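You operate a simulated robot arm through the tools that you are given. There is no shell and no other tool. Be economical: measure what you need, move in short steps, check, and stop when the job is done.

Carry out the task below with a simulated robot arm. There is one attempt and no reset: what you move stays moved.

## Task
Clear the test dock and uncover the microphone.
Fine: park the foam screen, open the clamp, stand the actuator and the foam ball on the table. Set down upright: grey actuator.
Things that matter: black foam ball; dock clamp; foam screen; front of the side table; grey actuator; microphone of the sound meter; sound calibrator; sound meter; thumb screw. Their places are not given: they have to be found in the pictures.

It is judged by the outcome, as a careful person would: the job done as asked, and still so three seconds after it is handed in. It fails if anything else is knocked over, pushed out of place, dropped, spilled or broken.

## Robot
A 6-joint arm with a two-finger parallel gripper, fixed in place. Base frame: the origin is at the foot of the arm, x ahead of it, y to its left, z up; the work surface is at about z = 80. Readings come in cm, degrees, newtons and seconds.
With the tool pointing down near the work surface it reaches from about 26 to 68 cm from the base axis. Its first joint turns from -66.0 to 66.0 degrees. Payload 2.9 kg.
Tool frame: the origin (TCP) lies between the finger pads and is the grasp point; the fingertips stand 3 cm ahead of it; z points along the fingers, y is the line along which they close. The gripper opens to 11 cm. The fingers are 2 cm wide and 1 cm thick; the gripper's body (4.8 by 11.2 cm) begins 5.5 cm behind the TCP.
Orientation is that of the tool frame in the base frame, as a unit quaternion [x, y, z, w]. With the fingers straight down and closing along the base's y, the tool's x points along the base's -x, its y along +y and its z along -z.

## Interface
- The arm moves only by the tool move_arm. Its argument "commands" is a list of rows, each a list of 6 numbers: the shift along the tool's x, y, z in cm, then the turn, a rotation vector about the tool's x, y, z in degrees. In form: [[tx, ty, tz, rx, ry, rz], ...]. A call has 1 to 8 rows; each row is the pose to reach, as a shift and turn from the pose commanded when the call began, along the tool's axes at that moment. "claw" is the finger opening in cm, from 0 to 11, set as the call begins (left out, the last holds). A row lasts 0.2 s, in which the tool goes at most 5 cm and 8.6 degrees; a call with a longer step from one row to the next is refused whole, and so is a gripper value outside its range. Where a pose cannot be reached the arm comes as near as it can. A force on the tool above 40 N (or 10 N above the force at the start of the call, whichever is more), or a blocked arm, ends the call early, and 0.2 s more pass. Each finger travels about 10.8 cm/s and halts on what it meets, pressing with about 30 N; the grip force reading is that of the motor and also rises with nothing between the fingers. The clock runs only during rows and for 0.2 s after the last one: add rows that repeat a pose to give the fingers time. It gives the time, the measured TCP pose, the force on the tool (base axes), the opening and the grip force at its end, in the units of the frame above (readings bear some noise), with the torque about the TCP (base axes, N m) and any sound that the robot's microphone picked up, and new pictures: "views" is both (left out), scene, wrist or none.
- Cameras (640 x 400 px; columns grow to the right, rows downward): "scene" is fixed at [8.34, 43.79, 138.17]; the picture's right is [-0.69, -0.72, 0.00], its down [-0.43, 0.41, -0.81] and it looks along [0.58, -0.56, -0.59] (base axes); focal length 214 px, centre (320, 200). "wrist" rides on the gripper at [7.2, 1.7, -10.3] in the tool frame; the picture's right is [-0.23, 0.97, 0.00], its down [-0.76, -0.18, -0.62] and it looks along [-0.61, -0.14, 0.78] (tool axes); focal length 222 px, centre (320, 200).
- locate(camera, pixels): for up to 12 pixels [column, row] of the newest picture of that camera ("zoom" is the newest enlarged one), the place [x, y, z] in the base frame of the surface seen there, good to about 0.2 cm. It takes no simulated time.
- enlarge(camera, box): a new picture of the part [left, top, right, bottom] of that camera's present view, enlarged. It takes no simulated time.
- hand_in(): hands the job in; it is judged then, once.

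Work in short steps. Measure before you move; look again where a grasp or a placing could have gone wrong, and mend it. You have 80 turns and 200 pictures in all, those below and enlarged ones among them. Open the gripper and draw the arm clear of the work before you hand the job in, unless the task says otherwise; then end with one line.

The tools are called after "Call:" as a command line: name --pt "numbers of a row" for each row, then --argument value for the rest, lists and objects as JSON in quotes. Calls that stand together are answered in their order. move_arm: Moves the arm, as the interface text tells. Its arguments: {"type":"object","properties":{"commands":{"type":"array","items":{"type":"array","items":{"type":"number"}}},"claw":{"type":"number"},"views":{"type":"string","enum":["both","scene","wrist","none"]}},"required":["commands"]} The other tools are called the same way: locate (camera, pixels) gives the place of the surface under pixels of a picture; enlarge (camera, box) takes an enlarged picture of a part of a camera's view; hand_in () hands the job in.

At the start:

```text
t: 0.0
tcp_pos: [29.66, -10.96, 136.42]
orientation: [0.0, 1.0, 0.0, 0.001]
force: [-0.3, -0.6, -1.1]
moment: [0.01, 0.0, -0.02]
finger_gap: 11.03
grasp_force: 0.0
```

scene: 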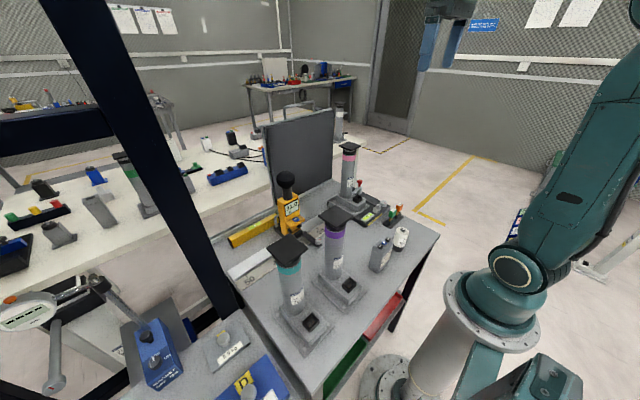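
wrist: 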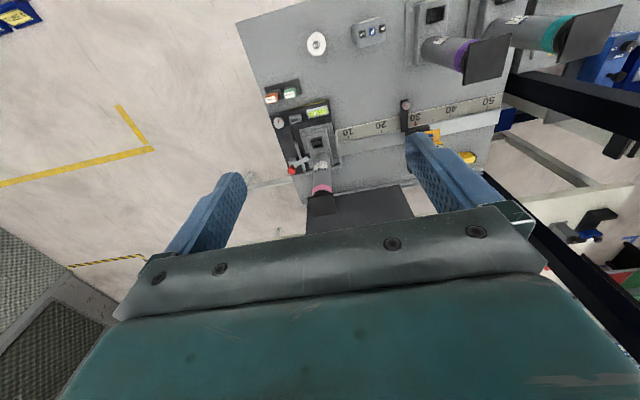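

The scene shows the table with three columns, a meter with a foam ball and a dark screen. I enlarge for details.

Call:
enlarge --camera "scene" --box '[220, 90, 450, 234]'

Call:
enlarge --camera "wrist" --box '[230, 60, 390, 160]'

Call:
enlarge --camera "wrist" --box '[250, 0, 640, 244]'

Call:
enlarge --camera "scene" --box '[200, 200, 450, 400]'

```text
2.78 times, centred on (335, 162) of scene
```

zoom: 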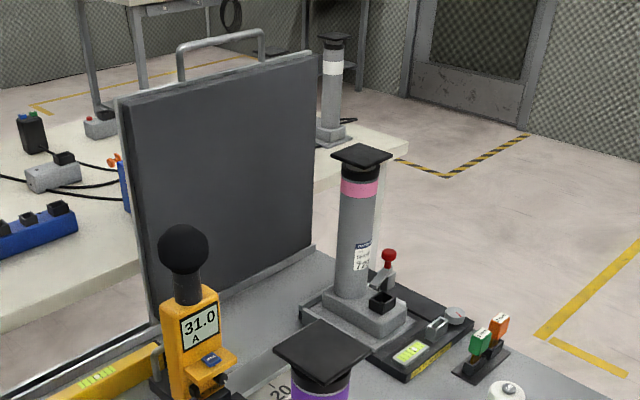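

```text
4.00 times, centred on (310, 110) of wrist
```

zoom: 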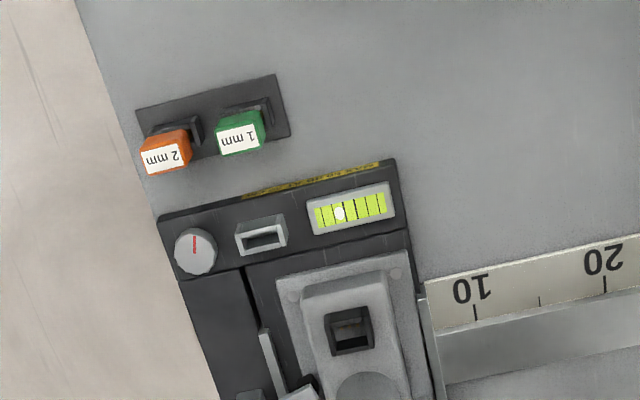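

```text
1.64 times, centred on (445, 122) of wrist
```

zoom: 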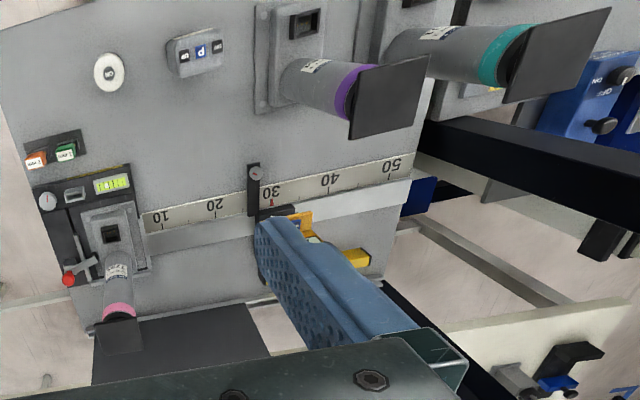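

```text
2.00 times, centred on (325, 300) of scene
```

zoom: 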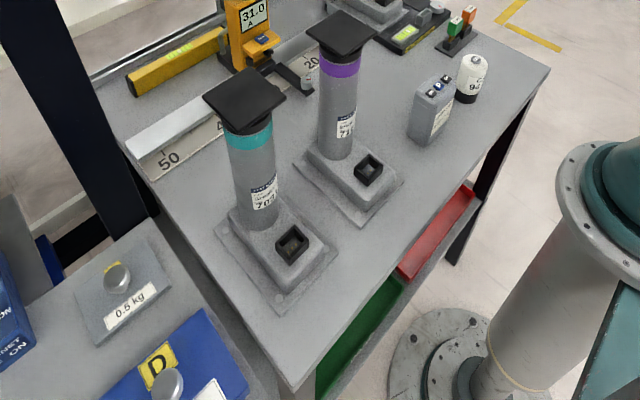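

Now measure key points in the scene: screen corners, handle, foam ball, meter, dock actuator, red handle, rail, table corners.

Call:
locate --camera "scene" --pixels '[[266, 129], [333, 111], [334, 177], [277, 215], [286, 180], [287, 205], [290, 220], [348, 146], [351, 165], [360, 183], [347, 207], [364, 211]]'

Call:
enlarge --camera "scene" --box '[260, 90, 360, 152]'

Call:
enlarge --camera "scene" --box '[320, 160, 420, 222]'

Call:
enlarge --camera "scene" --box '[220, 165, 340, 290]'

```text
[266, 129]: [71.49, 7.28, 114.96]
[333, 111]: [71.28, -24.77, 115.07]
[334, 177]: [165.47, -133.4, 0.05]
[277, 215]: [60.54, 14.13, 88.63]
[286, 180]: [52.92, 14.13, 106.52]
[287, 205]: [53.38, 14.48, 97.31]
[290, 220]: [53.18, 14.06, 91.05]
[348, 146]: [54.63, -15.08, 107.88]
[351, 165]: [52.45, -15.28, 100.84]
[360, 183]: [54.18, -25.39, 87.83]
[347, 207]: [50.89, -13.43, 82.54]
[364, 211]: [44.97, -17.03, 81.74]
```

```text
6.40 times, centred on (310, 121) of scene
```

zoom: 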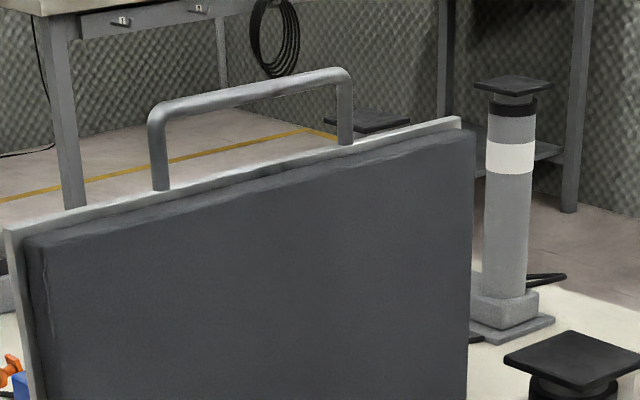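

```text
6.40 times, centred on (370, 191) of scene
```

zoom: 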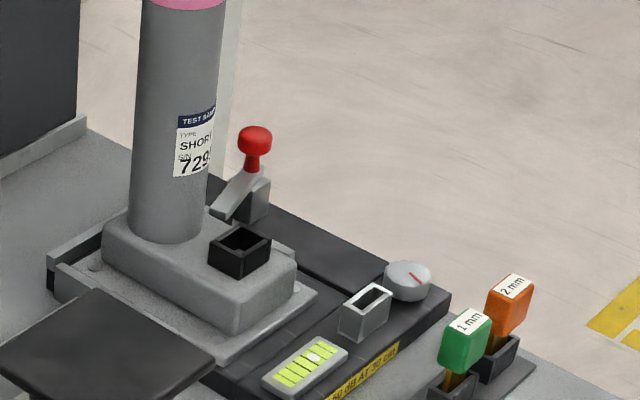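

```text
3.20 times, centred on (280, 228) of scene
```

zoom: 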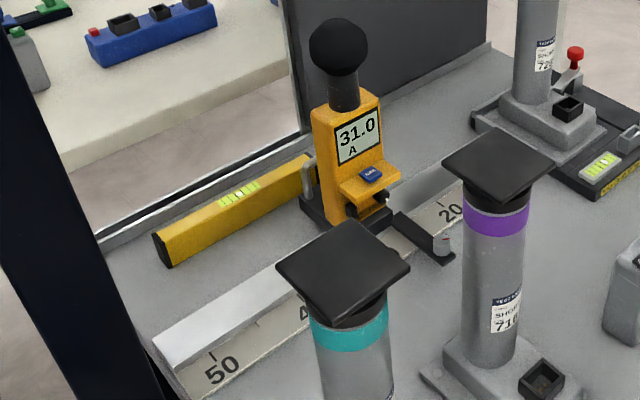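

I zoom the back rail and measure its points plus the table corners.

Call:
enlarge --camera "scene" --box '[190, 170, 300, 250]'

Call:
locate --camera "scene" --pixels '[[220, 240], [250, 228], [278, 205], [336, 180], [330, 186], [438, 235], [345, 383], [232, 262], [286, 105], [314, 105], [340, 160], [276, 195]]'

Call:
enlarge --camera "wrist" --box '[270, 130, 430, 230]'

Call:
enlarge --camera "wrist" --box '[380, 80, 540, 180]'

```text
5.00 times, centred on (245, 210) of scene
```

zoom: 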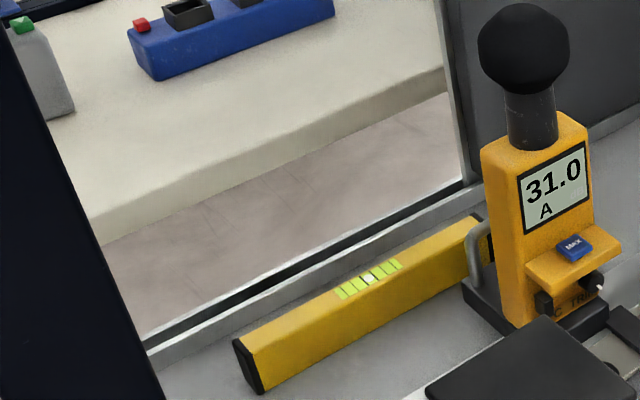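

```text
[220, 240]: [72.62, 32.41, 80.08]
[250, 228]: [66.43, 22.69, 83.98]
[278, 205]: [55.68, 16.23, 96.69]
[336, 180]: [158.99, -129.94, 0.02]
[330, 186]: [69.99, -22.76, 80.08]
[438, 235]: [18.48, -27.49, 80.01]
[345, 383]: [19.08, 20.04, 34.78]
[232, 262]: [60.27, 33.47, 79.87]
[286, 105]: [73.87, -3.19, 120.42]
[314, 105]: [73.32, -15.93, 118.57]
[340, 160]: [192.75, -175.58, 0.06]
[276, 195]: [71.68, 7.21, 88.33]
```

```text
4.00 times, centred on (350, 180) of wrist
```

zoom: 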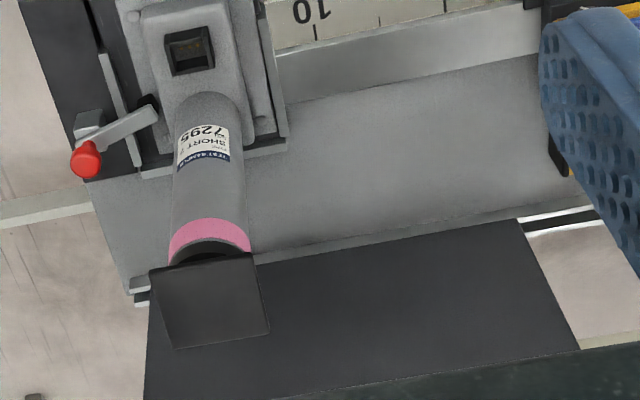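

```text
4.00 times, centred on (460, 130) of wrist
```

zoom: 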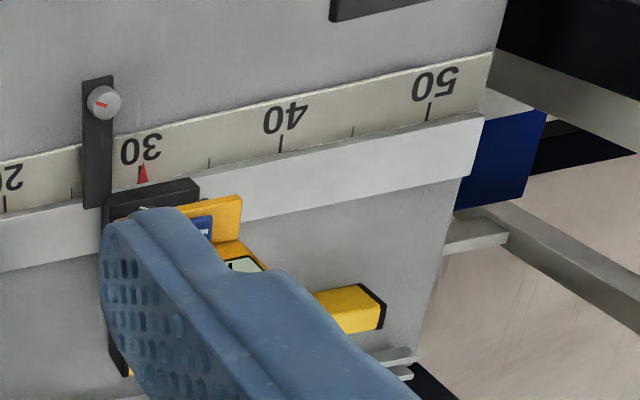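

The screen stands in a channel along the back of the table (x≈72). I turn the tool to look left at the side table and the channel's left end.

Call:
move_arm --pt "0 2 0 0 0 -8" --pt "0 4 0 0 0 -16" --pt "0 6 0 0 0 -24" --pt "0 8 0 0 0 -32" --pt "0 10 0 0 0 -40" --pt "0 12 0 0 0 -48" --pt "0 14 0 0 0 -56" --pt "0 16 0 0 0 -64"

```text
t: 1.8
tcp_pos: [29.79, 5.16, 136.5]
orientation: [-0.531, 0.847, -0.001, 0.001]
force: [0.1, 0.2, -0.3]
moment: [-0.02, 0.0, 0.0]
finger_gap: 10.97
grasp_force: 0.0
```

scene: 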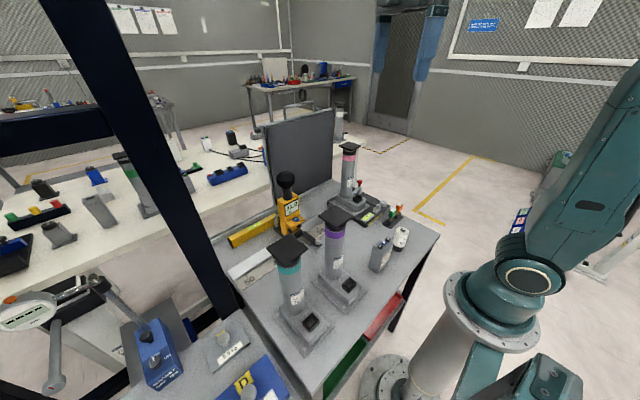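
wrist: 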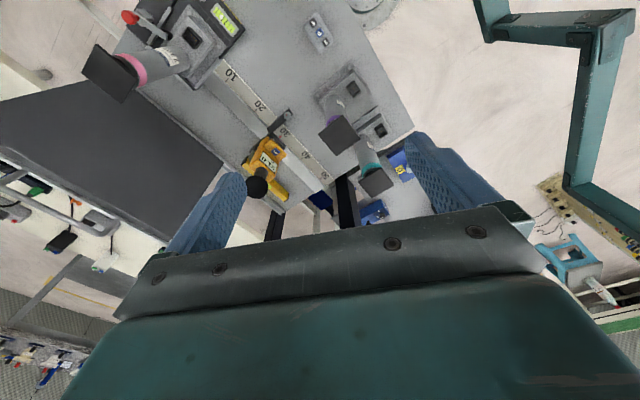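

The view is useful; I enlarge the left end and the area near the front drawers.

Call:
enlarge --camera "wrist" --box '[240, 90, 440, 230]'

Call:
enlarge --camera "wrist" --box '[0, 90, 260, 250]'

Call:
enlarge --camera "scene" --box '[0, 260, 260, 400]'

```text
2.86 times, centred on (340, 160) of wrist
```

zoom: 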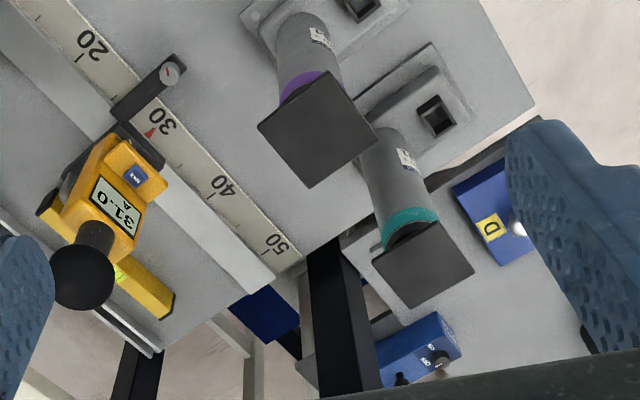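

```text
2.46 times, centred on (130, 170) of wrist
```

zoom: 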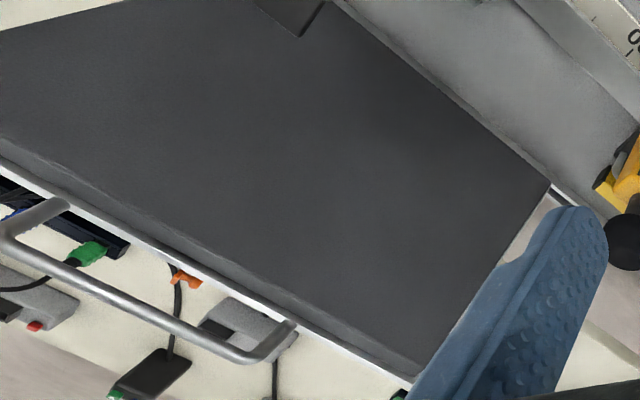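

```text
2.46 times, centred on (130, 330) of scene
```

zoom: 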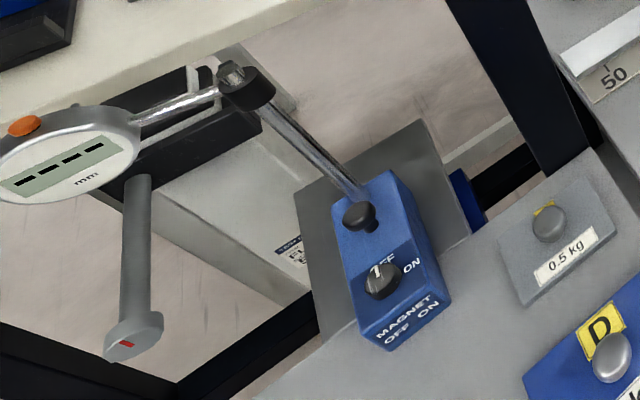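

I measure the side table/navy box, post, and the front face.

Call:
locate --camera "scene" --pixels '[[192, 335], [215, 330], [230, 345], [250, 320], [190, 130], [205, 325], [385, 318], [345, 365], [310, 372], [140, 360], [160, 320], [75, 290]]'

Call:
enlarge --camera "scene" --box '[290, 270, 450, 400]'

Call:
locate --camera "wrist" --pixels '[[310, 200], [330, 205], [345, 190], [297, 195], [287, 209], [215, 172], [262, 190], [370, 210], [400, 165], [320, 205], [355, 160], [282, 140]]'

```text
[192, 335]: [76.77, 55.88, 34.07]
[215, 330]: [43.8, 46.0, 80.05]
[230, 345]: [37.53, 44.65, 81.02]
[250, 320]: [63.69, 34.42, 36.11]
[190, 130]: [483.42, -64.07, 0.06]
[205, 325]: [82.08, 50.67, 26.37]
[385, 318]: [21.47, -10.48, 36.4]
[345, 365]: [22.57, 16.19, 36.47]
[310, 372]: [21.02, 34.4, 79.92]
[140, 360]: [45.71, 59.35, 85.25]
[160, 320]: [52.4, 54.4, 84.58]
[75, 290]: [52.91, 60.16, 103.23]
```

```text
3.08 times, centred on (370, 335) of scene
```

zoom: 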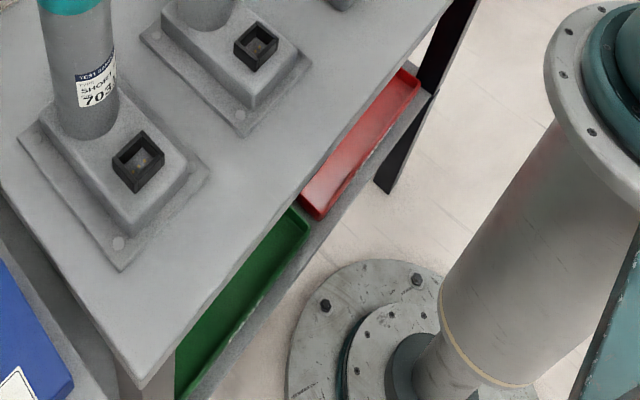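

```text
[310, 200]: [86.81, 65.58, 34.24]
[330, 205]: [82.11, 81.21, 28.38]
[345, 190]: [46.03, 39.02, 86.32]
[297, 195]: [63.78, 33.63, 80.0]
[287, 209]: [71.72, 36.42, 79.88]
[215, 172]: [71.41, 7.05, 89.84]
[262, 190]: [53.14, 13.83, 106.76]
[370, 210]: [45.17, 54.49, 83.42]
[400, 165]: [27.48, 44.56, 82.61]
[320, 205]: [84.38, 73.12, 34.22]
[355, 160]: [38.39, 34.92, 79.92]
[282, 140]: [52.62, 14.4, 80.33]
```

The channel runs along y from about -28 to 36 at x≈72. I move to look at it more closely for a parking mark.

Call:
move_arm --pt "0 0 0 0 0 8" --pt "-2 2 0 0 0 16" --pt "-4 4 0 0 0 24" --pt "-7 6 0 0 0 32" --pt "-10 7 0 0 0 40" --pt "-13 7 0 0 0 48" --pt "-16 7 0 0 0 56" --pt "-18 7 0 0 0 64" --views "wrist"

```text
t: 3.6
tcp_pos: [31.37, 24.29, 136.55]
orientation: [0.001, 1.0, 0.0, 0.001]
force: [0.3, 0.6, 0.5]
moment: [0.0, -0.05, -0.01]
finger_gap: 11.0
grasp_force: 0.1
```

wrist: 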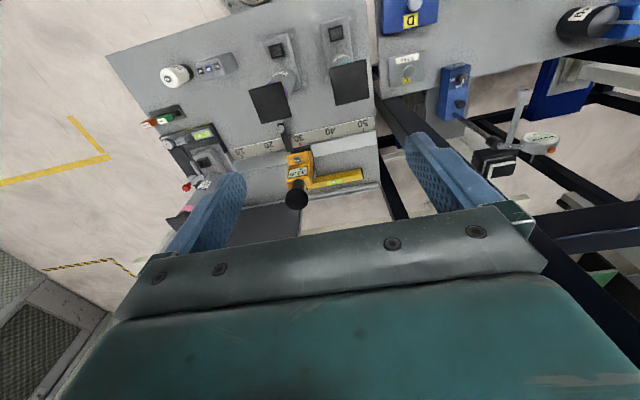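

Call:
enlarge --camera "wrist" --box '[230, 120, 430, 240]'

Call:
enlarge --camera "wrist" --box '[100, 0, 380, 170]'

Call:
locate --camera "wrist" --pixels '[[378, 185], [340, 192], [300, 207], [282, 50], [285, 78], [335, 35], [245, 110], [215, 68], [174, 75], [205, 135], [160, 118], [115, 60]]'

```text
3.20 times, centred on (330, 180) of wrist
```

zoom: 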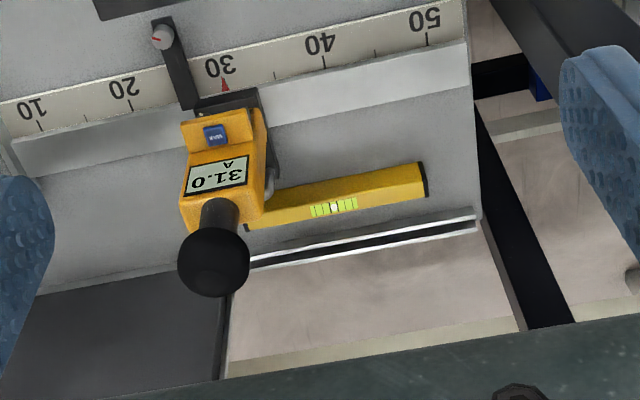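

```text
2.29 times, centred on (240, 85) of wrist
```

zoom: 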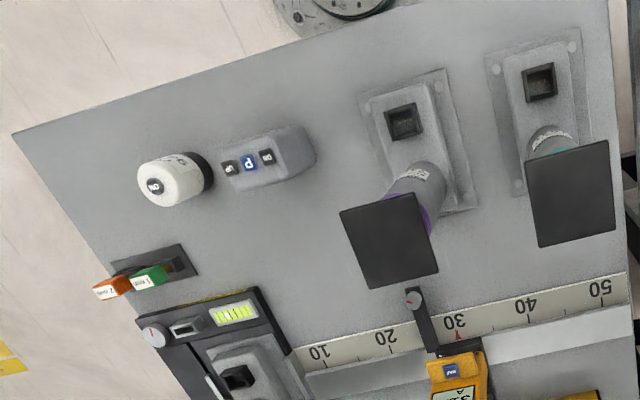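

```text
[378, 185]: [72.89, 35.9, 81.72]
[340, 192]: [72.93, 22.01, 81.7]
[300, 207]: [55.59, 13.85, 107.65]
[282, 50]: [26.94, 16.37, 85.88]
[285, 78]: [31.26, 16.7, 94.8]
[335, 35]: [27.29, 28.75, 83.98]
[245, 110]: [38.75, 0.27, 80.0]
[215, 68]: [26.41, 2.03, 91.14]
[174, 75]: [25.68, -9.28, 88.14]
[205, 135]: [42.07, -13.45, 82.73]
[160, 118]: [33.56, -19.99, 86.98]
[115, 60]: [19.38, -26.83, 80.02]
```

No parking mark; the channel is open towards y=36, so the screen slides to the left end. Now I view the dock and clamp closer from above (y≈-14).

Call:
move_arm --pt "1 -5 0 0 0 0" --pt "2 -10 0 0 0 0" --pt "3 -15 0 0 0 0" --pt "4 -20 0 0 0 0" --pt "4 -25 0 0 0 0" --pt "4 -30 3 0 0 0" --pt "3 -34 7 0 0 0" --pt "0 -37 11 0 0 0" --views "wrist"

```text
refused: row 1 steps farther than a row can; nothing moved
```

The first step was slightly too long; I redo it shorter.

Call:
move_arm --pt "0 -4.9 0 0 0 0" --pt "0 -9.8 0 0 0 0" --pt "0 -14.7 0 0 0 0" --pt "0 -19.6 0 0 0 0" --pt "0 -24 2 0 0 0" --pt "0 -28.4 4 0 0 0" --pt "0 -32.8 6 0 0 0" --pt "0 -36 9 0 0 0" --views "wrist"

```text
t: 5.4
tcp_pos: [31.71, -11.71, 127.9]
orientation: [-0.001, 1.0, 0.0, 0.0]
force: [0.5, -0.6, -0.1]
moment: [-0.01, 0.03, 0.02]
finger_gap: 11.0
grasp_force: 0.1
```

wrist: 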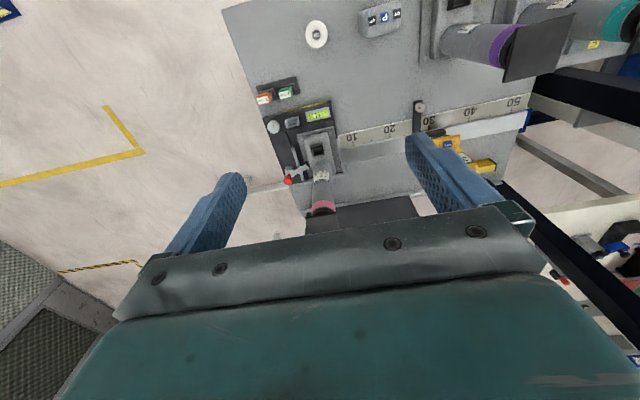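

Call:
enlarge --camera "wrist" --box '[250, 100, 350, 220]'

Call:
enlarge --camera "scene" --box '[330, 170, 390, 220]'

Call:
locate --camera "wrist" --pixels '[[287, 180], [300, 172], [294, 168], [318, 150], [303, 130], [337, 170], [285, 170], [322, 172], [326, 203], [296, 150], [268, 120], [330, 104]]'

```text
3.33 times, centred on (300, 160) of wrist
```

zoom: 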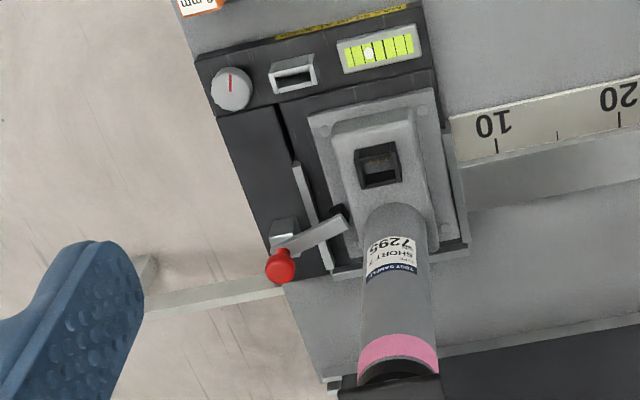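

```text
8.00 times, centred on (360, 195) of scene
```

zoom: 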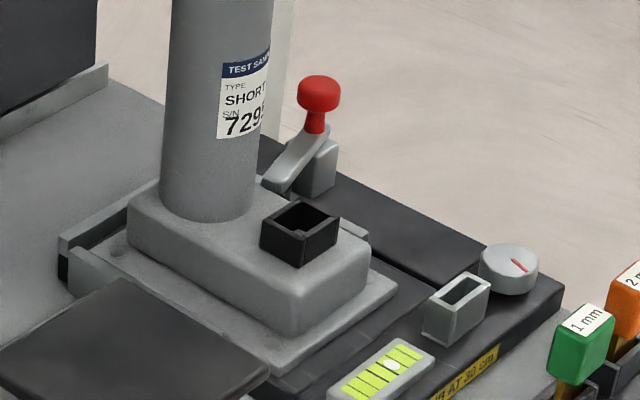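

```text
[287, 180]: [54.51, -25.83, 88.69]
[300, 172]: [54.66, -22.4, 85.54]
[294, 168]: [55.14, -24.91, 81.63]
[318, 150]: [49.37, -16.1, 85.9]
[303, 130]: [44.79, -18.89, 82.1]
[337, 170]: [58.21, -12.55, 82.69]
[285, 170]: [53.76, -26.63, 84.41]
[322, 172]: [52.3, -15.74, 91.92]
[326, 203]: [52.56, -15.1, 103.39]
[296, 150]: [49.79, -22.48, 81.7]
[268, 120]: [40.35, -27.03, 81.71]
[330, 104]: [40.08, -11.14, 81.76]
```

I measure the screen handle precisely in the scene picture.

Call:
enlarge --camera "scene" --box '[260, 90, 340, 140]'

Call:
locate --camera "zoom" --pixels '[[200, 123], [240, 115], [300, 102], [360, 89], [400, 80], [199, 200], [429, 140], [300, 165], [40, 245], [60, 255], [565, 95], [590, 110]]'

```text
8.00 times, centred on (300, 115) of scene
```

zoom: 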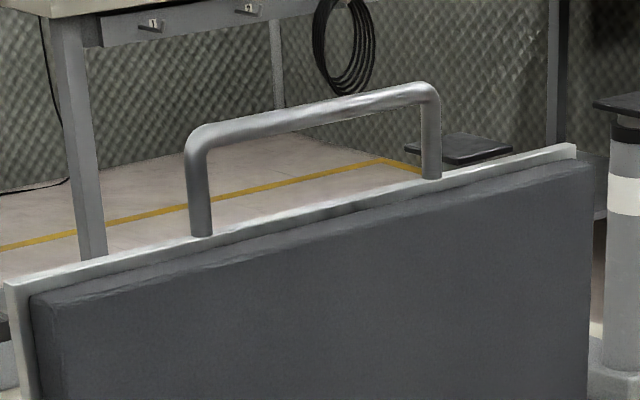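

```text
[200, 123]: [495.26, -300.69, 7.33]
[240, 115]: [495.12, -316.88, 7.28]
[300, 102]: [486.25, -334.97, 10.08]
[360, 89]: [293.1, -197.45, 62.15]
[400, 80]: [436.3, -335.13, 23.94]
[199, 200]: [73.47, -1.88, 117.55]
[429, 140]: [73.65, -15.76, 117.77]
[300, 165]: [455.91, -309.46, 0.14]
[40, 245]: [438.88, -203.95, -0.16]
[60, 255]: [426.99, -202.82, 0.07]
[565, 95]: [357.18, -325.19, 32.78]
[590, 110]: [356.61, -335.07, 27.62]
```

Handle bar is at about x≈74, y -2…-16, z≈120. I rotate the gripper to grasp it with fingers closing in the vertical plane: yaw first, while rising.

Call:
move_arm --pt "0 0 -2 0 0 -8.5" --pt "0 0 -4 0 0 -17" --pt "0 0 -6 0 0 -25.5" --pt "0 0 -8 0 0 -34" --pt "0 0 -9 0 0 -42.5" --pt "0 0 -10 0 0 -51" --pt "0 0 -11 0 0 -59.5" --pt "0 0 -12 0 0 -68" --claw 6 --views "none"

Call:
move_arm --pt "0 0 0 0 0 -8" --pt "0 0 0 0 0 -16" --pt "0 0 0 0 0 -22" --views "none"

Call:
move_arm --pt "0 -3 0 8 0 0" --pt "0 -6 0 16 0 0" --pt "0 -9 0 24 0 0" --pt "0 -12 0 32 0 0" --pt "0 -15 0 40 0 0" --pt "0 -18 0 48 0 0" --pt "0 -21 0 55 0 0"

```text
t: 7.2
tcp_pos: [31.16, -11.76, 138.23]
orientation: [-0.56, 0.828, -0.001, 0.001]
force: [0.6, 0.5, 0.6]
moment: [0.0, -0.01, -0.01]
finger_gap: 5.97
grasp_force: 0.1
out of reach, approached as far as the arm can: row 7, 8
```

```text
t: 8.0
tcp_pos: [31.33, -11.77, 138.09]
orientation: [0.708, -0.706, 0.0, -0.001]
force: [0.7, 0.4, -0.6]
moment: [0.02, -0.02, -0.03]
finger_gap: 6.03
grasp_force: 0.1
```

```text
t: 9.6
tcp_pos: [52.85, -7.09, 144.29]
orientation: [-0.621, 0.647, -0.314, 0.312]
force: [0.0, 0.3, -1.6]
moment: [0.02, 0.0, -0.05]
finger_gap: 6.01
grasp_force: 0.1
out of reach, approached as far as the arm can: row 4, 5, 6, 7
```

scene: 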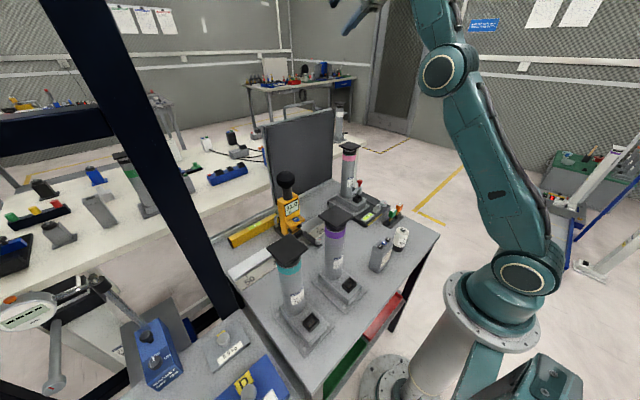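
wrist: 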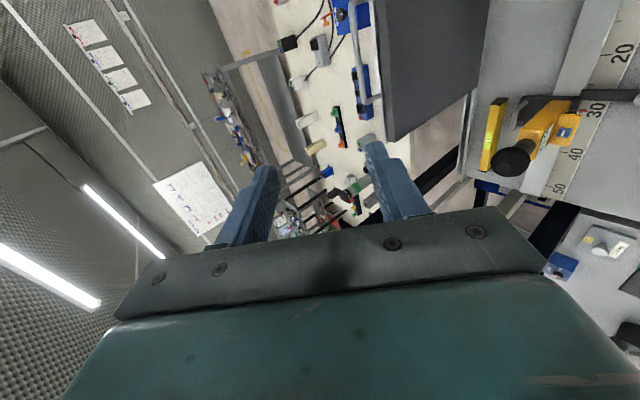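

The arm is pitched about 52° and looks at the handle side. The handle is seen at (365,110). I make a small move to check the reference pose and reach.

Call:
move_arm --pt "0 1.3 4 0 0 0" --pt "0 2.6 8 0 0 0" --pt "0 2.6 8 0 0 0" --views "wrist"

```text
t: 10.4
tcp_pos: [54.85, -6.85, 141.57]
orientation: [-0.63, 0.653, -0.3, 0.293]
force: [-0.7, 0.1, 0.1]
moment: [0.0, 0.02, 0.03]
finger_gap: 6.04
grasp_force: 0.0
out of reach, approached as far as the arm can: row 1, 2, 3
```

wrist: 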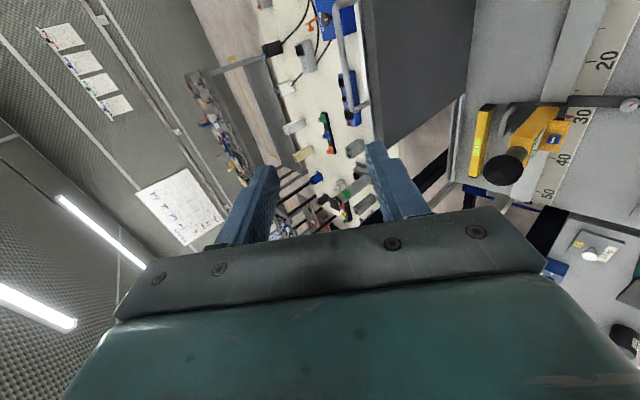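

Height is the limiting factor (arm nearly stretched upward), so I go lower: 14 cm straight down along base z.

Call:
move_arm --pt "0 2.8 2.3 0 0 0" --pt "0 5.5 4.5 0 0 0" --pt "0 8.2 6.7 0 0 0" --pt "0 10.9 8.9 0 0 0" --views "wrist"

Call:
locate --camera "scene" --pixels '[[525, 278], [450, 72], [300, 148]]'

```text
t: 11.4
tcp_pos: [56.56, -6.59, 138.93]
orientation: [-0.638, 0.659, -0.288, 0.275]
force: [-0.3, 0.1, 0.1]
moment: [0.02, 0.02, -0.01]
finger_gap: 5.96
grasp_force: 0.0
out of reach, approached as far as the arm can: row 1, 2, 3, 4
```

wrist: 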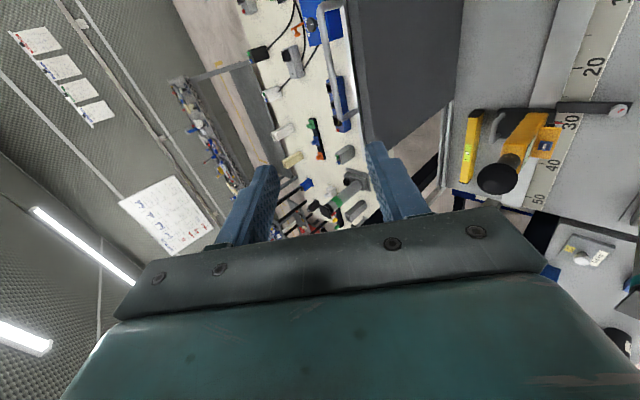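

```text
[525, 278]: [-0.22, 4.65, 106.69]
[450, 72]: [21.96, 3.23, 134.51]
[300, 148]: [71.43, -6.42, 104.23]
```

The commanded pose is far from the measured one; I hold it for a few rows to see whether the arm converges.

Call:
move_arm --pt "0 0 0 0 0 0" --pt "0 0 0 0 0 0" --pt "0 0 0 0 0 0" --pt "0 0 0 0 0 0" --views "scene"

```text
t: 12.4
tcp_pos: [56.53, -6.64, 138.87]
orientation: [-0.639, 0.659, -0.287, 0.276]
force: [0.3, -0.1, -0.2]
moment: [0.01, 0.03, -0.04]
finger_gap: 6.01
grasp_force: 0.0
```

scene: 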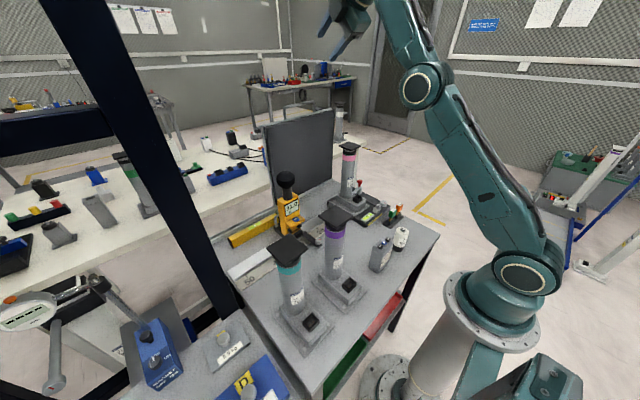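

Commanded pose resets to the reached one; the roll-90 wrist posture hits a joint limit. I'll instead keep fingers closing along y and grip a vertical handle post. First undo pitch and roll.

Call:
move_arm --pt "0 2.8 -2 -8 0 0" --pt "0 5.6 -4 -16 0 0" --pt "0 8.4 -6 -24 0 0" --pt "0 11.2 -8 -32 0 0" --pt "0 14 -10 -40 0 0" --pt "0 16.6 -11.9 -46.9 0 0" --views "none"

Call:
move_arm --pt "0 0 1 0 0 8.5" --pt "0 0 2 0 0 17" --pt "0 0 3 0 0 25.5" --pt "0 0 4 0 0 34" --pt "0 0 5 0 0 42.5" --pt "0 0 6 0 0 51" --pt "0 0 6 0 0 59.5" --pt "0 0 6 0 0 68" --claw 4 --views "none"

Call:
move_arm --pt "0 0 0 0 0 7.3" --pt "0 0 0 0 0 14.6" --pt "0 0 0 0 0 22" --views "scene"

```text
t: 13.8
tcp_pos: [36.05, -6.25, 133.79]
orientation: [-0.694, 0.719, -0.014, 0.018]
force: [0.2, 0.1, 0.3]
moment: [0.0, -0.02, 0.03]
finger_gap: 6.0
grasp_force: 0.0
out of reach, approached as far as the arm can: row 1, 2
```

```text
t: 15.6
tcp_pos: [36.32, -6.15, 127.77]
orientation: [-0.171, 0.985, -0.002, 0.023]
force: [-0.4, 0.0, 0.4]
moment: [0.0, 0.0, -0.01]
finger_gap: 3.99
grasp_force: 0.1
```

```text
t: 16.4
tcp_pos: [36.23, -6.29, 127.79]
orientation: [0.018, 1.0, 0.003, 0.024]
force: [-0.4, 1.0, -1.3]
moment: [-0.01, -0.03, 0.01]
finger_gap: 3.98
grasp_force: 0.1
```

scene: 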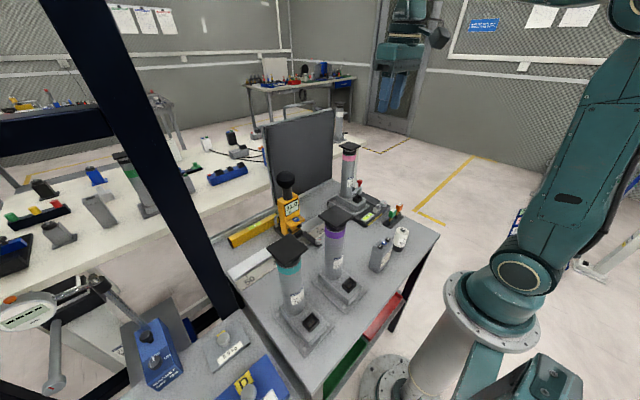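

Now pitch the tool forward with fingers still closing along y, heading towards the right handle post (y≈-16).

Call:
move_arm --pt "-1 -1.2 0 0 -7.5 0" --pt "-3 -2.4 0 0 -15 0" --pt "-5 -3.6 0 0 -22.5 0" --pt "-8 -4.8 0 0 -30 0" --pt "-11 -6 0 0 -37.5 0" --pt "-14 -7.2 1 0 -45 0" --pt "-17 -8.4 2 0 -52.5 0" --pt "-20 -9.7 3 0 -60 0" --views "both"

```text
t: 18.2
tcp_pos: [55.11, -16.75, 136.51]
orientation: [0.018, 0.926, -0.004, 0.376]
force: [0.2, 0.6, 0.0]
moment: [-0.01, 0.01, -0.01]
finger_gap: 4.0
grasp_force: 0.0
out of reach, approached as far as the arm can: row 1, 2, 3, 4, 5, 6, 7, 8
```

scene: 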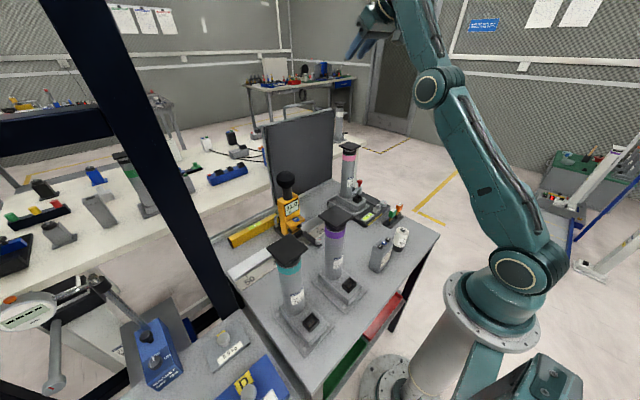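
wrist: 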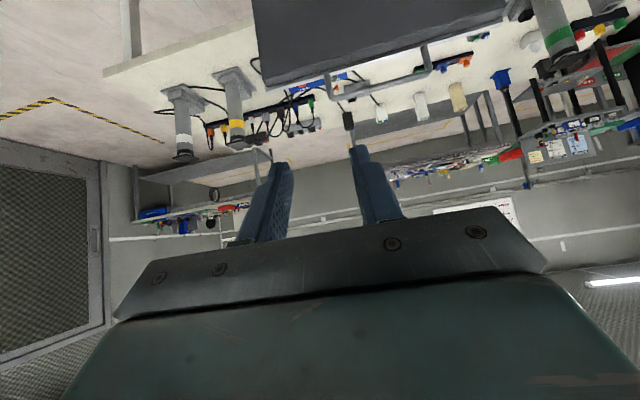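

The wrist can't bend outward arbitrarily; a pitch near 35° further out should be better. I'll close the fingers and approach beside the outer side of the right post (target ≈(70,-18.5,122)).

Call:
move_arm --pt "-0.1 -0.3 4 0 2 0" --pt "-0.2 -0.6 8 0 4 0" --pt "-0.4 -0.9 12 0 6 0" --pt "-0.5 -1.2 16 0 8 0" --pt "-0.6 -1.4 20.5 0 9 0" --pt "-0.6 -1.4 20.5 0 9 0" --claw 0 --views "both"

```text
t: 19.6
tcp_pos: [60.07, -15.85, 125.99]
orientation: [0.018, 0.956, -0.003, 0.294]
force: [-0.2, 0.5, 0.1]
moment: [-0.05, 0.03, 0.01]
finger_gap: 0.0
grasp_force: 29.9
out of reach, approached as far as the arm can: row 1, 2, 3, 4, 5, 6
```

scene: 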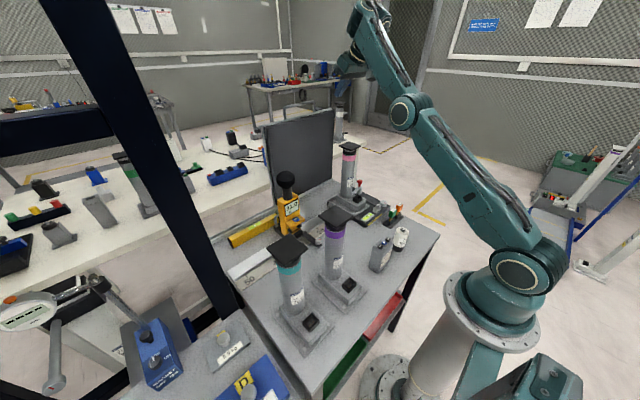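
wrist: 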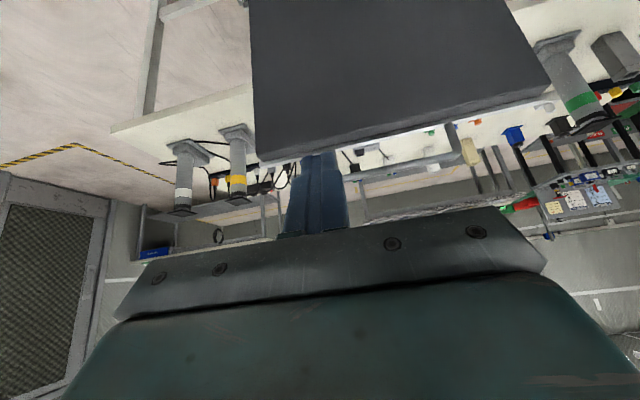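

The arm flipped into an elbow-low posture, which limits it. I return to tool-down, lower (≈(38,-20,116)), to regain the elbow-up posture.

Call:
move_arm --pt "3.4 -0.7 -0.6 0 4.9 0" --pt "6.8 -1.4 -1.2 0 9.8 0" --pt "10.2 -2.1 -1.8 0 14.7 0" --pt "13.6 -2.8 -2.4 0 19.6 0" --pt "17 -3.5 -3 0 24.5 0" --pt "20.4 -4.2 -3.5 0 29.4 0" --pt "23.7 -4.7 -4 0 34.2 0" --views "scene"

```text
t: 21.2
tcp_pos: [40.04, -21.47, 120.44]
orientation: [0.019, 1.0, -0.013, -0.011]
force: [0.0, -0.3, 0.8]
moment: [0.05, 0.0, -0.01]
finger_gap: 0.0
grasp_force: 30.1
out of reach, approached as far as the arm can: row 1, 2, 3, 4, 5, 6, 7
```

scene: 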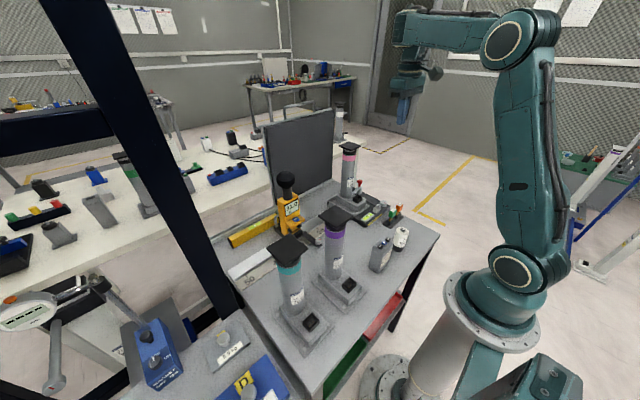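

Elbow-up posture is back. I measure shoulder, elbow and wrist positions for a reach estimate.

Call:
locate --camera "scene" --pixels '[[518, 270], [512, 40], [410, 30], [408, 60], [404, 110]]'

```text
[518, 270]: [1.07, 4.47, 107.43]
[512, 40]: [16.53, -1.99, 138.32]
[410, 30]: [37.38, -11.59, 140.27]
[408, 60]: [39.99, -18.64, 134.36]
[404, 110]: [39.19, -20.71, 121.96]
```

Geometry: upper arm ≈35, forearm ≈28, wrist-to-TCP ≈20. I pitch to 60° while extending, keeping the wrist in easy reach, ending near (70,-19,122).

Call:
move_arm --pt "-4.2 0.4 0.8 0 -7.5 0" --pt "-8.4 0.8 1.2 0 -15 0" --pt "-12.4 1.3 1.3 0 -22.5 0" --pt "-16.4 1.7 1.1 0 -30 0" --pt "-20.1 2.2 0.6 0 -37.5 0" --pt "-23.7 2.7 -0.1 0 -45 0" --pt "-27 3.1 -1.1 0 -52.5 0" --pt "-29.5 3.6 -2.2 0 -60 0" --views "both"

```text
t: 23.0
tcp_pos: [56.88, -13.44, 135.49]
orientation: [0.023, 0.929, -0.019, 0.368]
force: [-4.8, -0.2, 6.0]
moment: [0.12, 0.01, 0.1]
finger_gap: 0.01
grasp_force: 29.8
out of reach, approached as far as the arm can: row 1, 2, 3, 4, 5, 6, 7, 8
```

scene: 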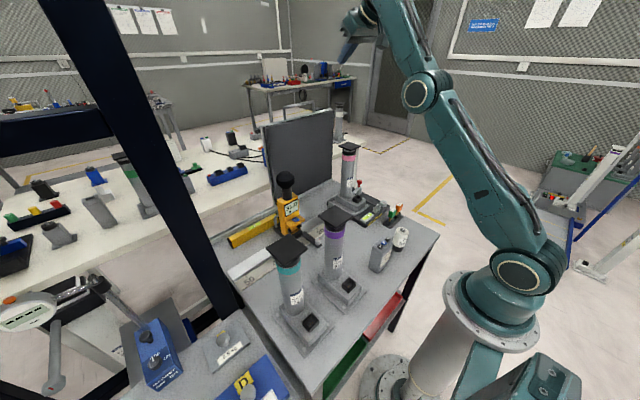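
wrist: 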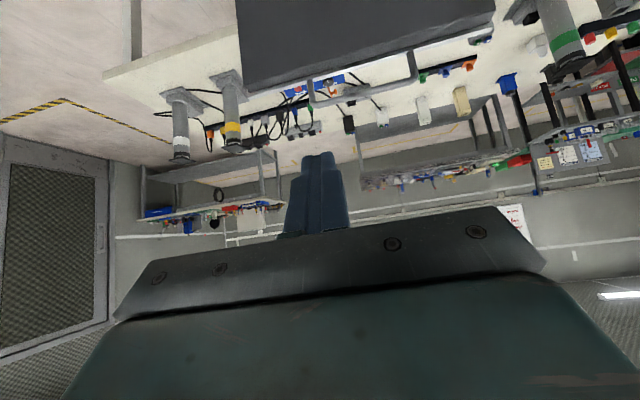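

Same limit again. I'll return to tool-down and do the work near the table first (clamp), learning the arm's behaviour, then come back to the screen.

Call:
move_arm --pt "3.2 -1 -0.5 0 6.2 0" --pt "6.4 -2.1 -1 0 12.4 0" --pt "9.6 -3.2 -1.4 0 18.6 0" --pt "12.8 -4.3 -1.8 0 24.8 0" --pt "16 -5.4 -2.3 0 31 0" --pt "19.2 -6.5 -2.8 0 37 0" --pt "22.5 -7.5 -3.2 0 43 0" --pt "22.5 -7.5 -3.2 0 43 0" --views "none"

Call:
move_arm --pt "0 0 2 0 0 0" --pt "0 0 4 0 0 0" --pt "0 0 6 0 0 0" --views "scene"

```text
t: 24.8
tcp_pos: [37.79, -19.67, 122.75]
orientation: [0.026, 1.0, -0.008, 0.002]
force: [0.3, 0.7, -0.6]
moment: [-0.01, 0.03, 0.01]
finger_gap: 0.0
grasp_force: 29.8
out of reach, approached as far as the arm can: row 1, 2, 3, 4, 5
```

```text
t: 25.6
tcp_pos: [37.94, -22.35, 120.12]
orientation: [0.026, 0.999, -0.033, -0.024]
force: [0.2, 0.3, 0.3]
moment: [-0.02, 0.0, 0.01]
finger_gap: 0.0
grasp_force: 29.8
out of reach, approached as far as the arm can: row 1, 2, 3
```

scene: 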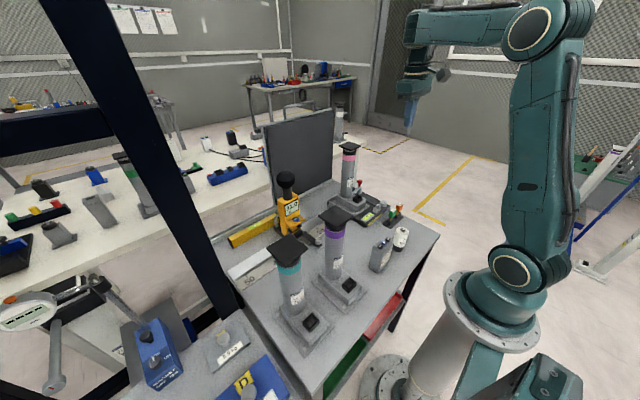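

Lowering was refused here; I test whether that depends on azimuth: go up, move to y≈-5, then descend in free space.

Call:
move_arm --pt "0 0 -3 0 1.3 0" --pt "0 3 -6 0 2.7 0" --pt "0 7 -7 0 2.7 0" --pt "0 11 -7 0 2.7 0" --pt "0 15 -7 0 2.7 0" --pt "0 17 -7 0 2.7 0" --views "none"

Call:
move_arm --pt "0 0 2 0 0 0" --pt "0 0 5 0 0 0" --pt "0 0 8 0 0 0" --pt "0 0 11 0 0 0" --pt "0 0 14 0 0 0" --views "scene"

```text
t: 27.0
tcp_pos: [38.89, -2.62, 123.12]
orientation: [0.027, 0.999, -0.002, -0.02]
force: [-0.2, 0.8, -0.3]
moment: [-0.02, -0.01, 0.01]
finger_gap: 0.0
grasp_force: 30.6
out of reach, approached as far as the arm can: row 2, 3, 4, 5, 6
```

```text
t: 28.2
tcp_pos: [37.88, -2.87, 109.57]
orientation: [0.026, 0.999, -0.007, -0.022]
force: [-0.4, 0.6, -0.3]
moment: [0.0, -0.02, -0.01]
finger_gap: 0.0
grasp_force: 30.0
```

scene: 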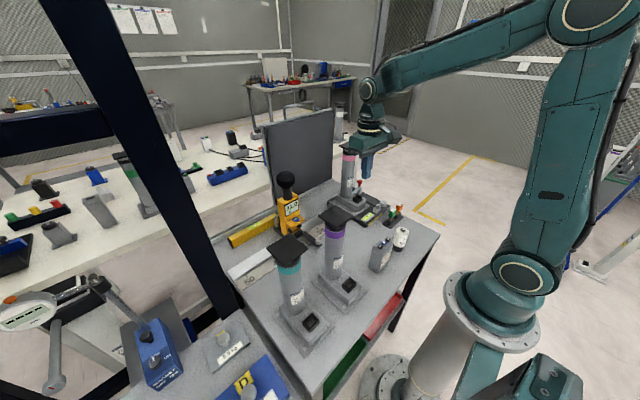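

Here the arm descends freely with the forearm sloping down. From this good posture I pitch outward while extending along y≈-3 (between dock actuator and ball).

Call:
move_arm --pt "-4.3 0.2 -0.5 0 -7.5 0" --pt "-8.5 0.4 -1.3 0 -15 0" --pt "-12.5 0.6 -2.5 0 -22.5 0" --pt "-16.5 0.8 -4 0 -30 0" --pt "-20.3 1 -6 0 -37.5 0" --views "scene"

```text
t: 29.4
tcp_pos: [58.83, -2.71, 114.91]
orientation: [0.022, 0.953, -0.015, 0.302]
force: [0.0, 0.5, 0.1]
moment: [0.01, 0.02, -0.02]
finger_gap: 0.02
grasp_force: 29.8
```

scene: 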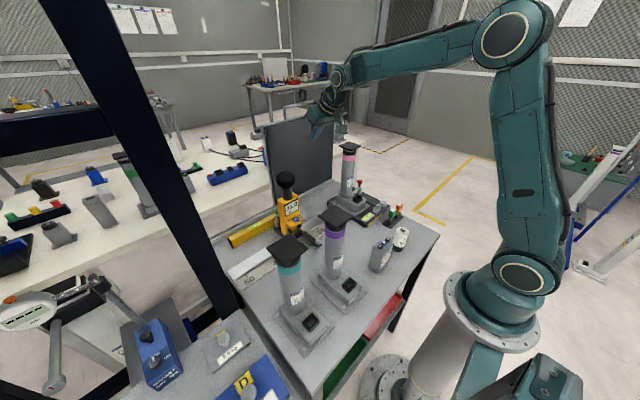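

That works (pitch 35°, (58.8,-2.7,114.9)). Now raise, pitch to 60° and move in front of the right post, opening the claw to 5.

Call:
move_arm --pt "-2.6 -2.6 -0.8 0 -5 0" --pt "-5.2 -5.2 -1.2 0 -10 0" --pt "-7.6 -7.8 -1.4 0 -15 0" --pt "-9.2 -10.4 -1.3 0 -20 0" --pt "-10.4 -13 -1.1 0 -25 0" --pt "-10.4 -13 -1.1 0 -25 0" --claw 5 --views "both"

```text
t: 30.8
tcp_pos: [65.34, -16.44, 122.14]
orientation: [0.018, 0.865, -0.02, 0.501]
force: [0.2, 0.8, -0.6]
moment: [-0.03, 0.0, 0.01]
finger_gap: 5.02
grasp_force: 0.0
```

scene: 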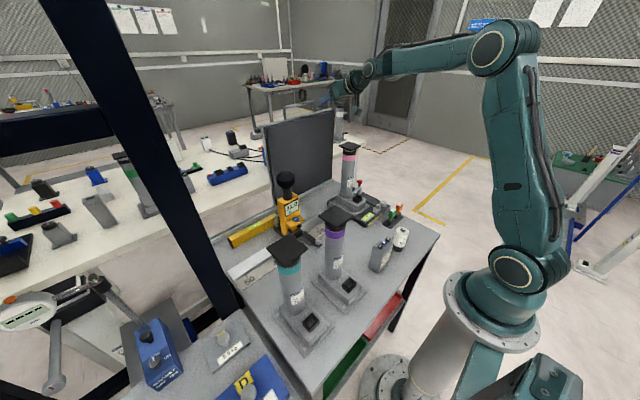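
wrist: 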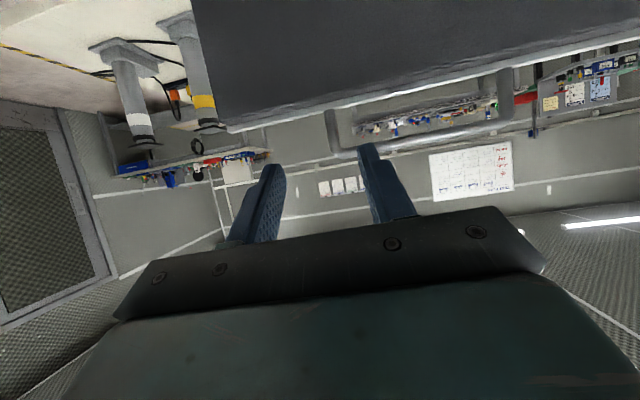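

The handle's right post shows at (332,130) between the fingers, bar at (420,140). I measure.

Call:
locate --camera "wrist" --pixels '[[332, 122], [333, 135], [345, 150], [420, 137], [450, 131], [350, 103], [300, 115], [504, 80]]'

Call:
enlarge --camera "wrist" --box '[220, 60, 540, 240]'

```text
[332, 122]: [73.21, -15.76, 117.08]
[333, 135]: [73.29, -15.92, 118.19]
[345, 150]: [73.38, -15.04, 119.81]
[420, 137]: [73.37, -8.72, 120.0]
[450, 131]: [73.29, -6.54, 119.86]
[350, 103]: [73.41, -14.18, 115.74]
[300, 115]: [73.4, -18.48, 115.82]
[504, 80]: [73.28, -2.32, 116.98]
```

```text
2.00 times, centred on (380, 150) of wrist
```

zoom: 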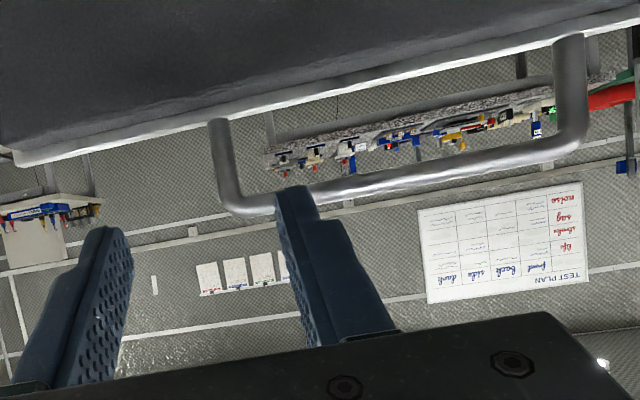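

Post centre ≈(73.9,-15.8), frame top 115.8, bar bottom ≈119.3. I advance so the fingers straddle the post under the bar (TCP ≈(72.3,-15.8,118.5)).

Call:
move_arm --pt "-0.1 0.4 2 0 0 0" --pt "-0.2 0.8 4 0 0 0" --pt "-0.3 1.06 6 0 0 0" --pt "-0.35 1.06 7.8 0 0 0" --views "wrist"

```text
t: 31.8
tcp_pos: [72.57, -15.71, 118.2]
orientation: [0.018, 0.865, -0.021, 0.501]
force: [0.2, -0.7, 1.0]
moment: [-0.06, -0.03, 0.01]
finger_gap: 4.98
grasp_force: 0.0
```

wrist: 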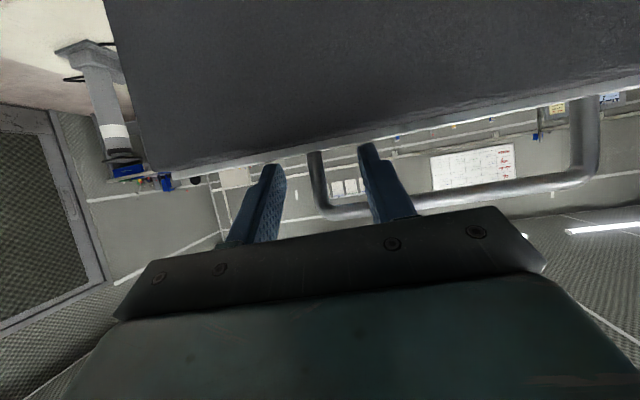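

Post (317,180) stands between the fingers; close the gripper.

Call:
move_arm --pt "0 0 0 0 0 0" --pt "0 0 0 0 0 0" --pt "0 0 0 0 0 0" --claw 0 --views "wrist"

```text
t: 32.6
tcp_pos: [72.52, -15.7, 118.16]
orientation: [0.02, 0.865, -0.02, 0.5]
force: [4.1, -2.1, 0.5]
moment: [1.01, -0.18, -0.07]
finger_gap: 0.95
grasp_force: 44.9
```

wrist: 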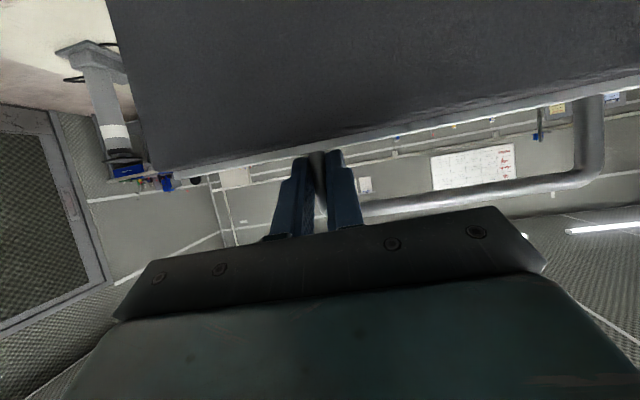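

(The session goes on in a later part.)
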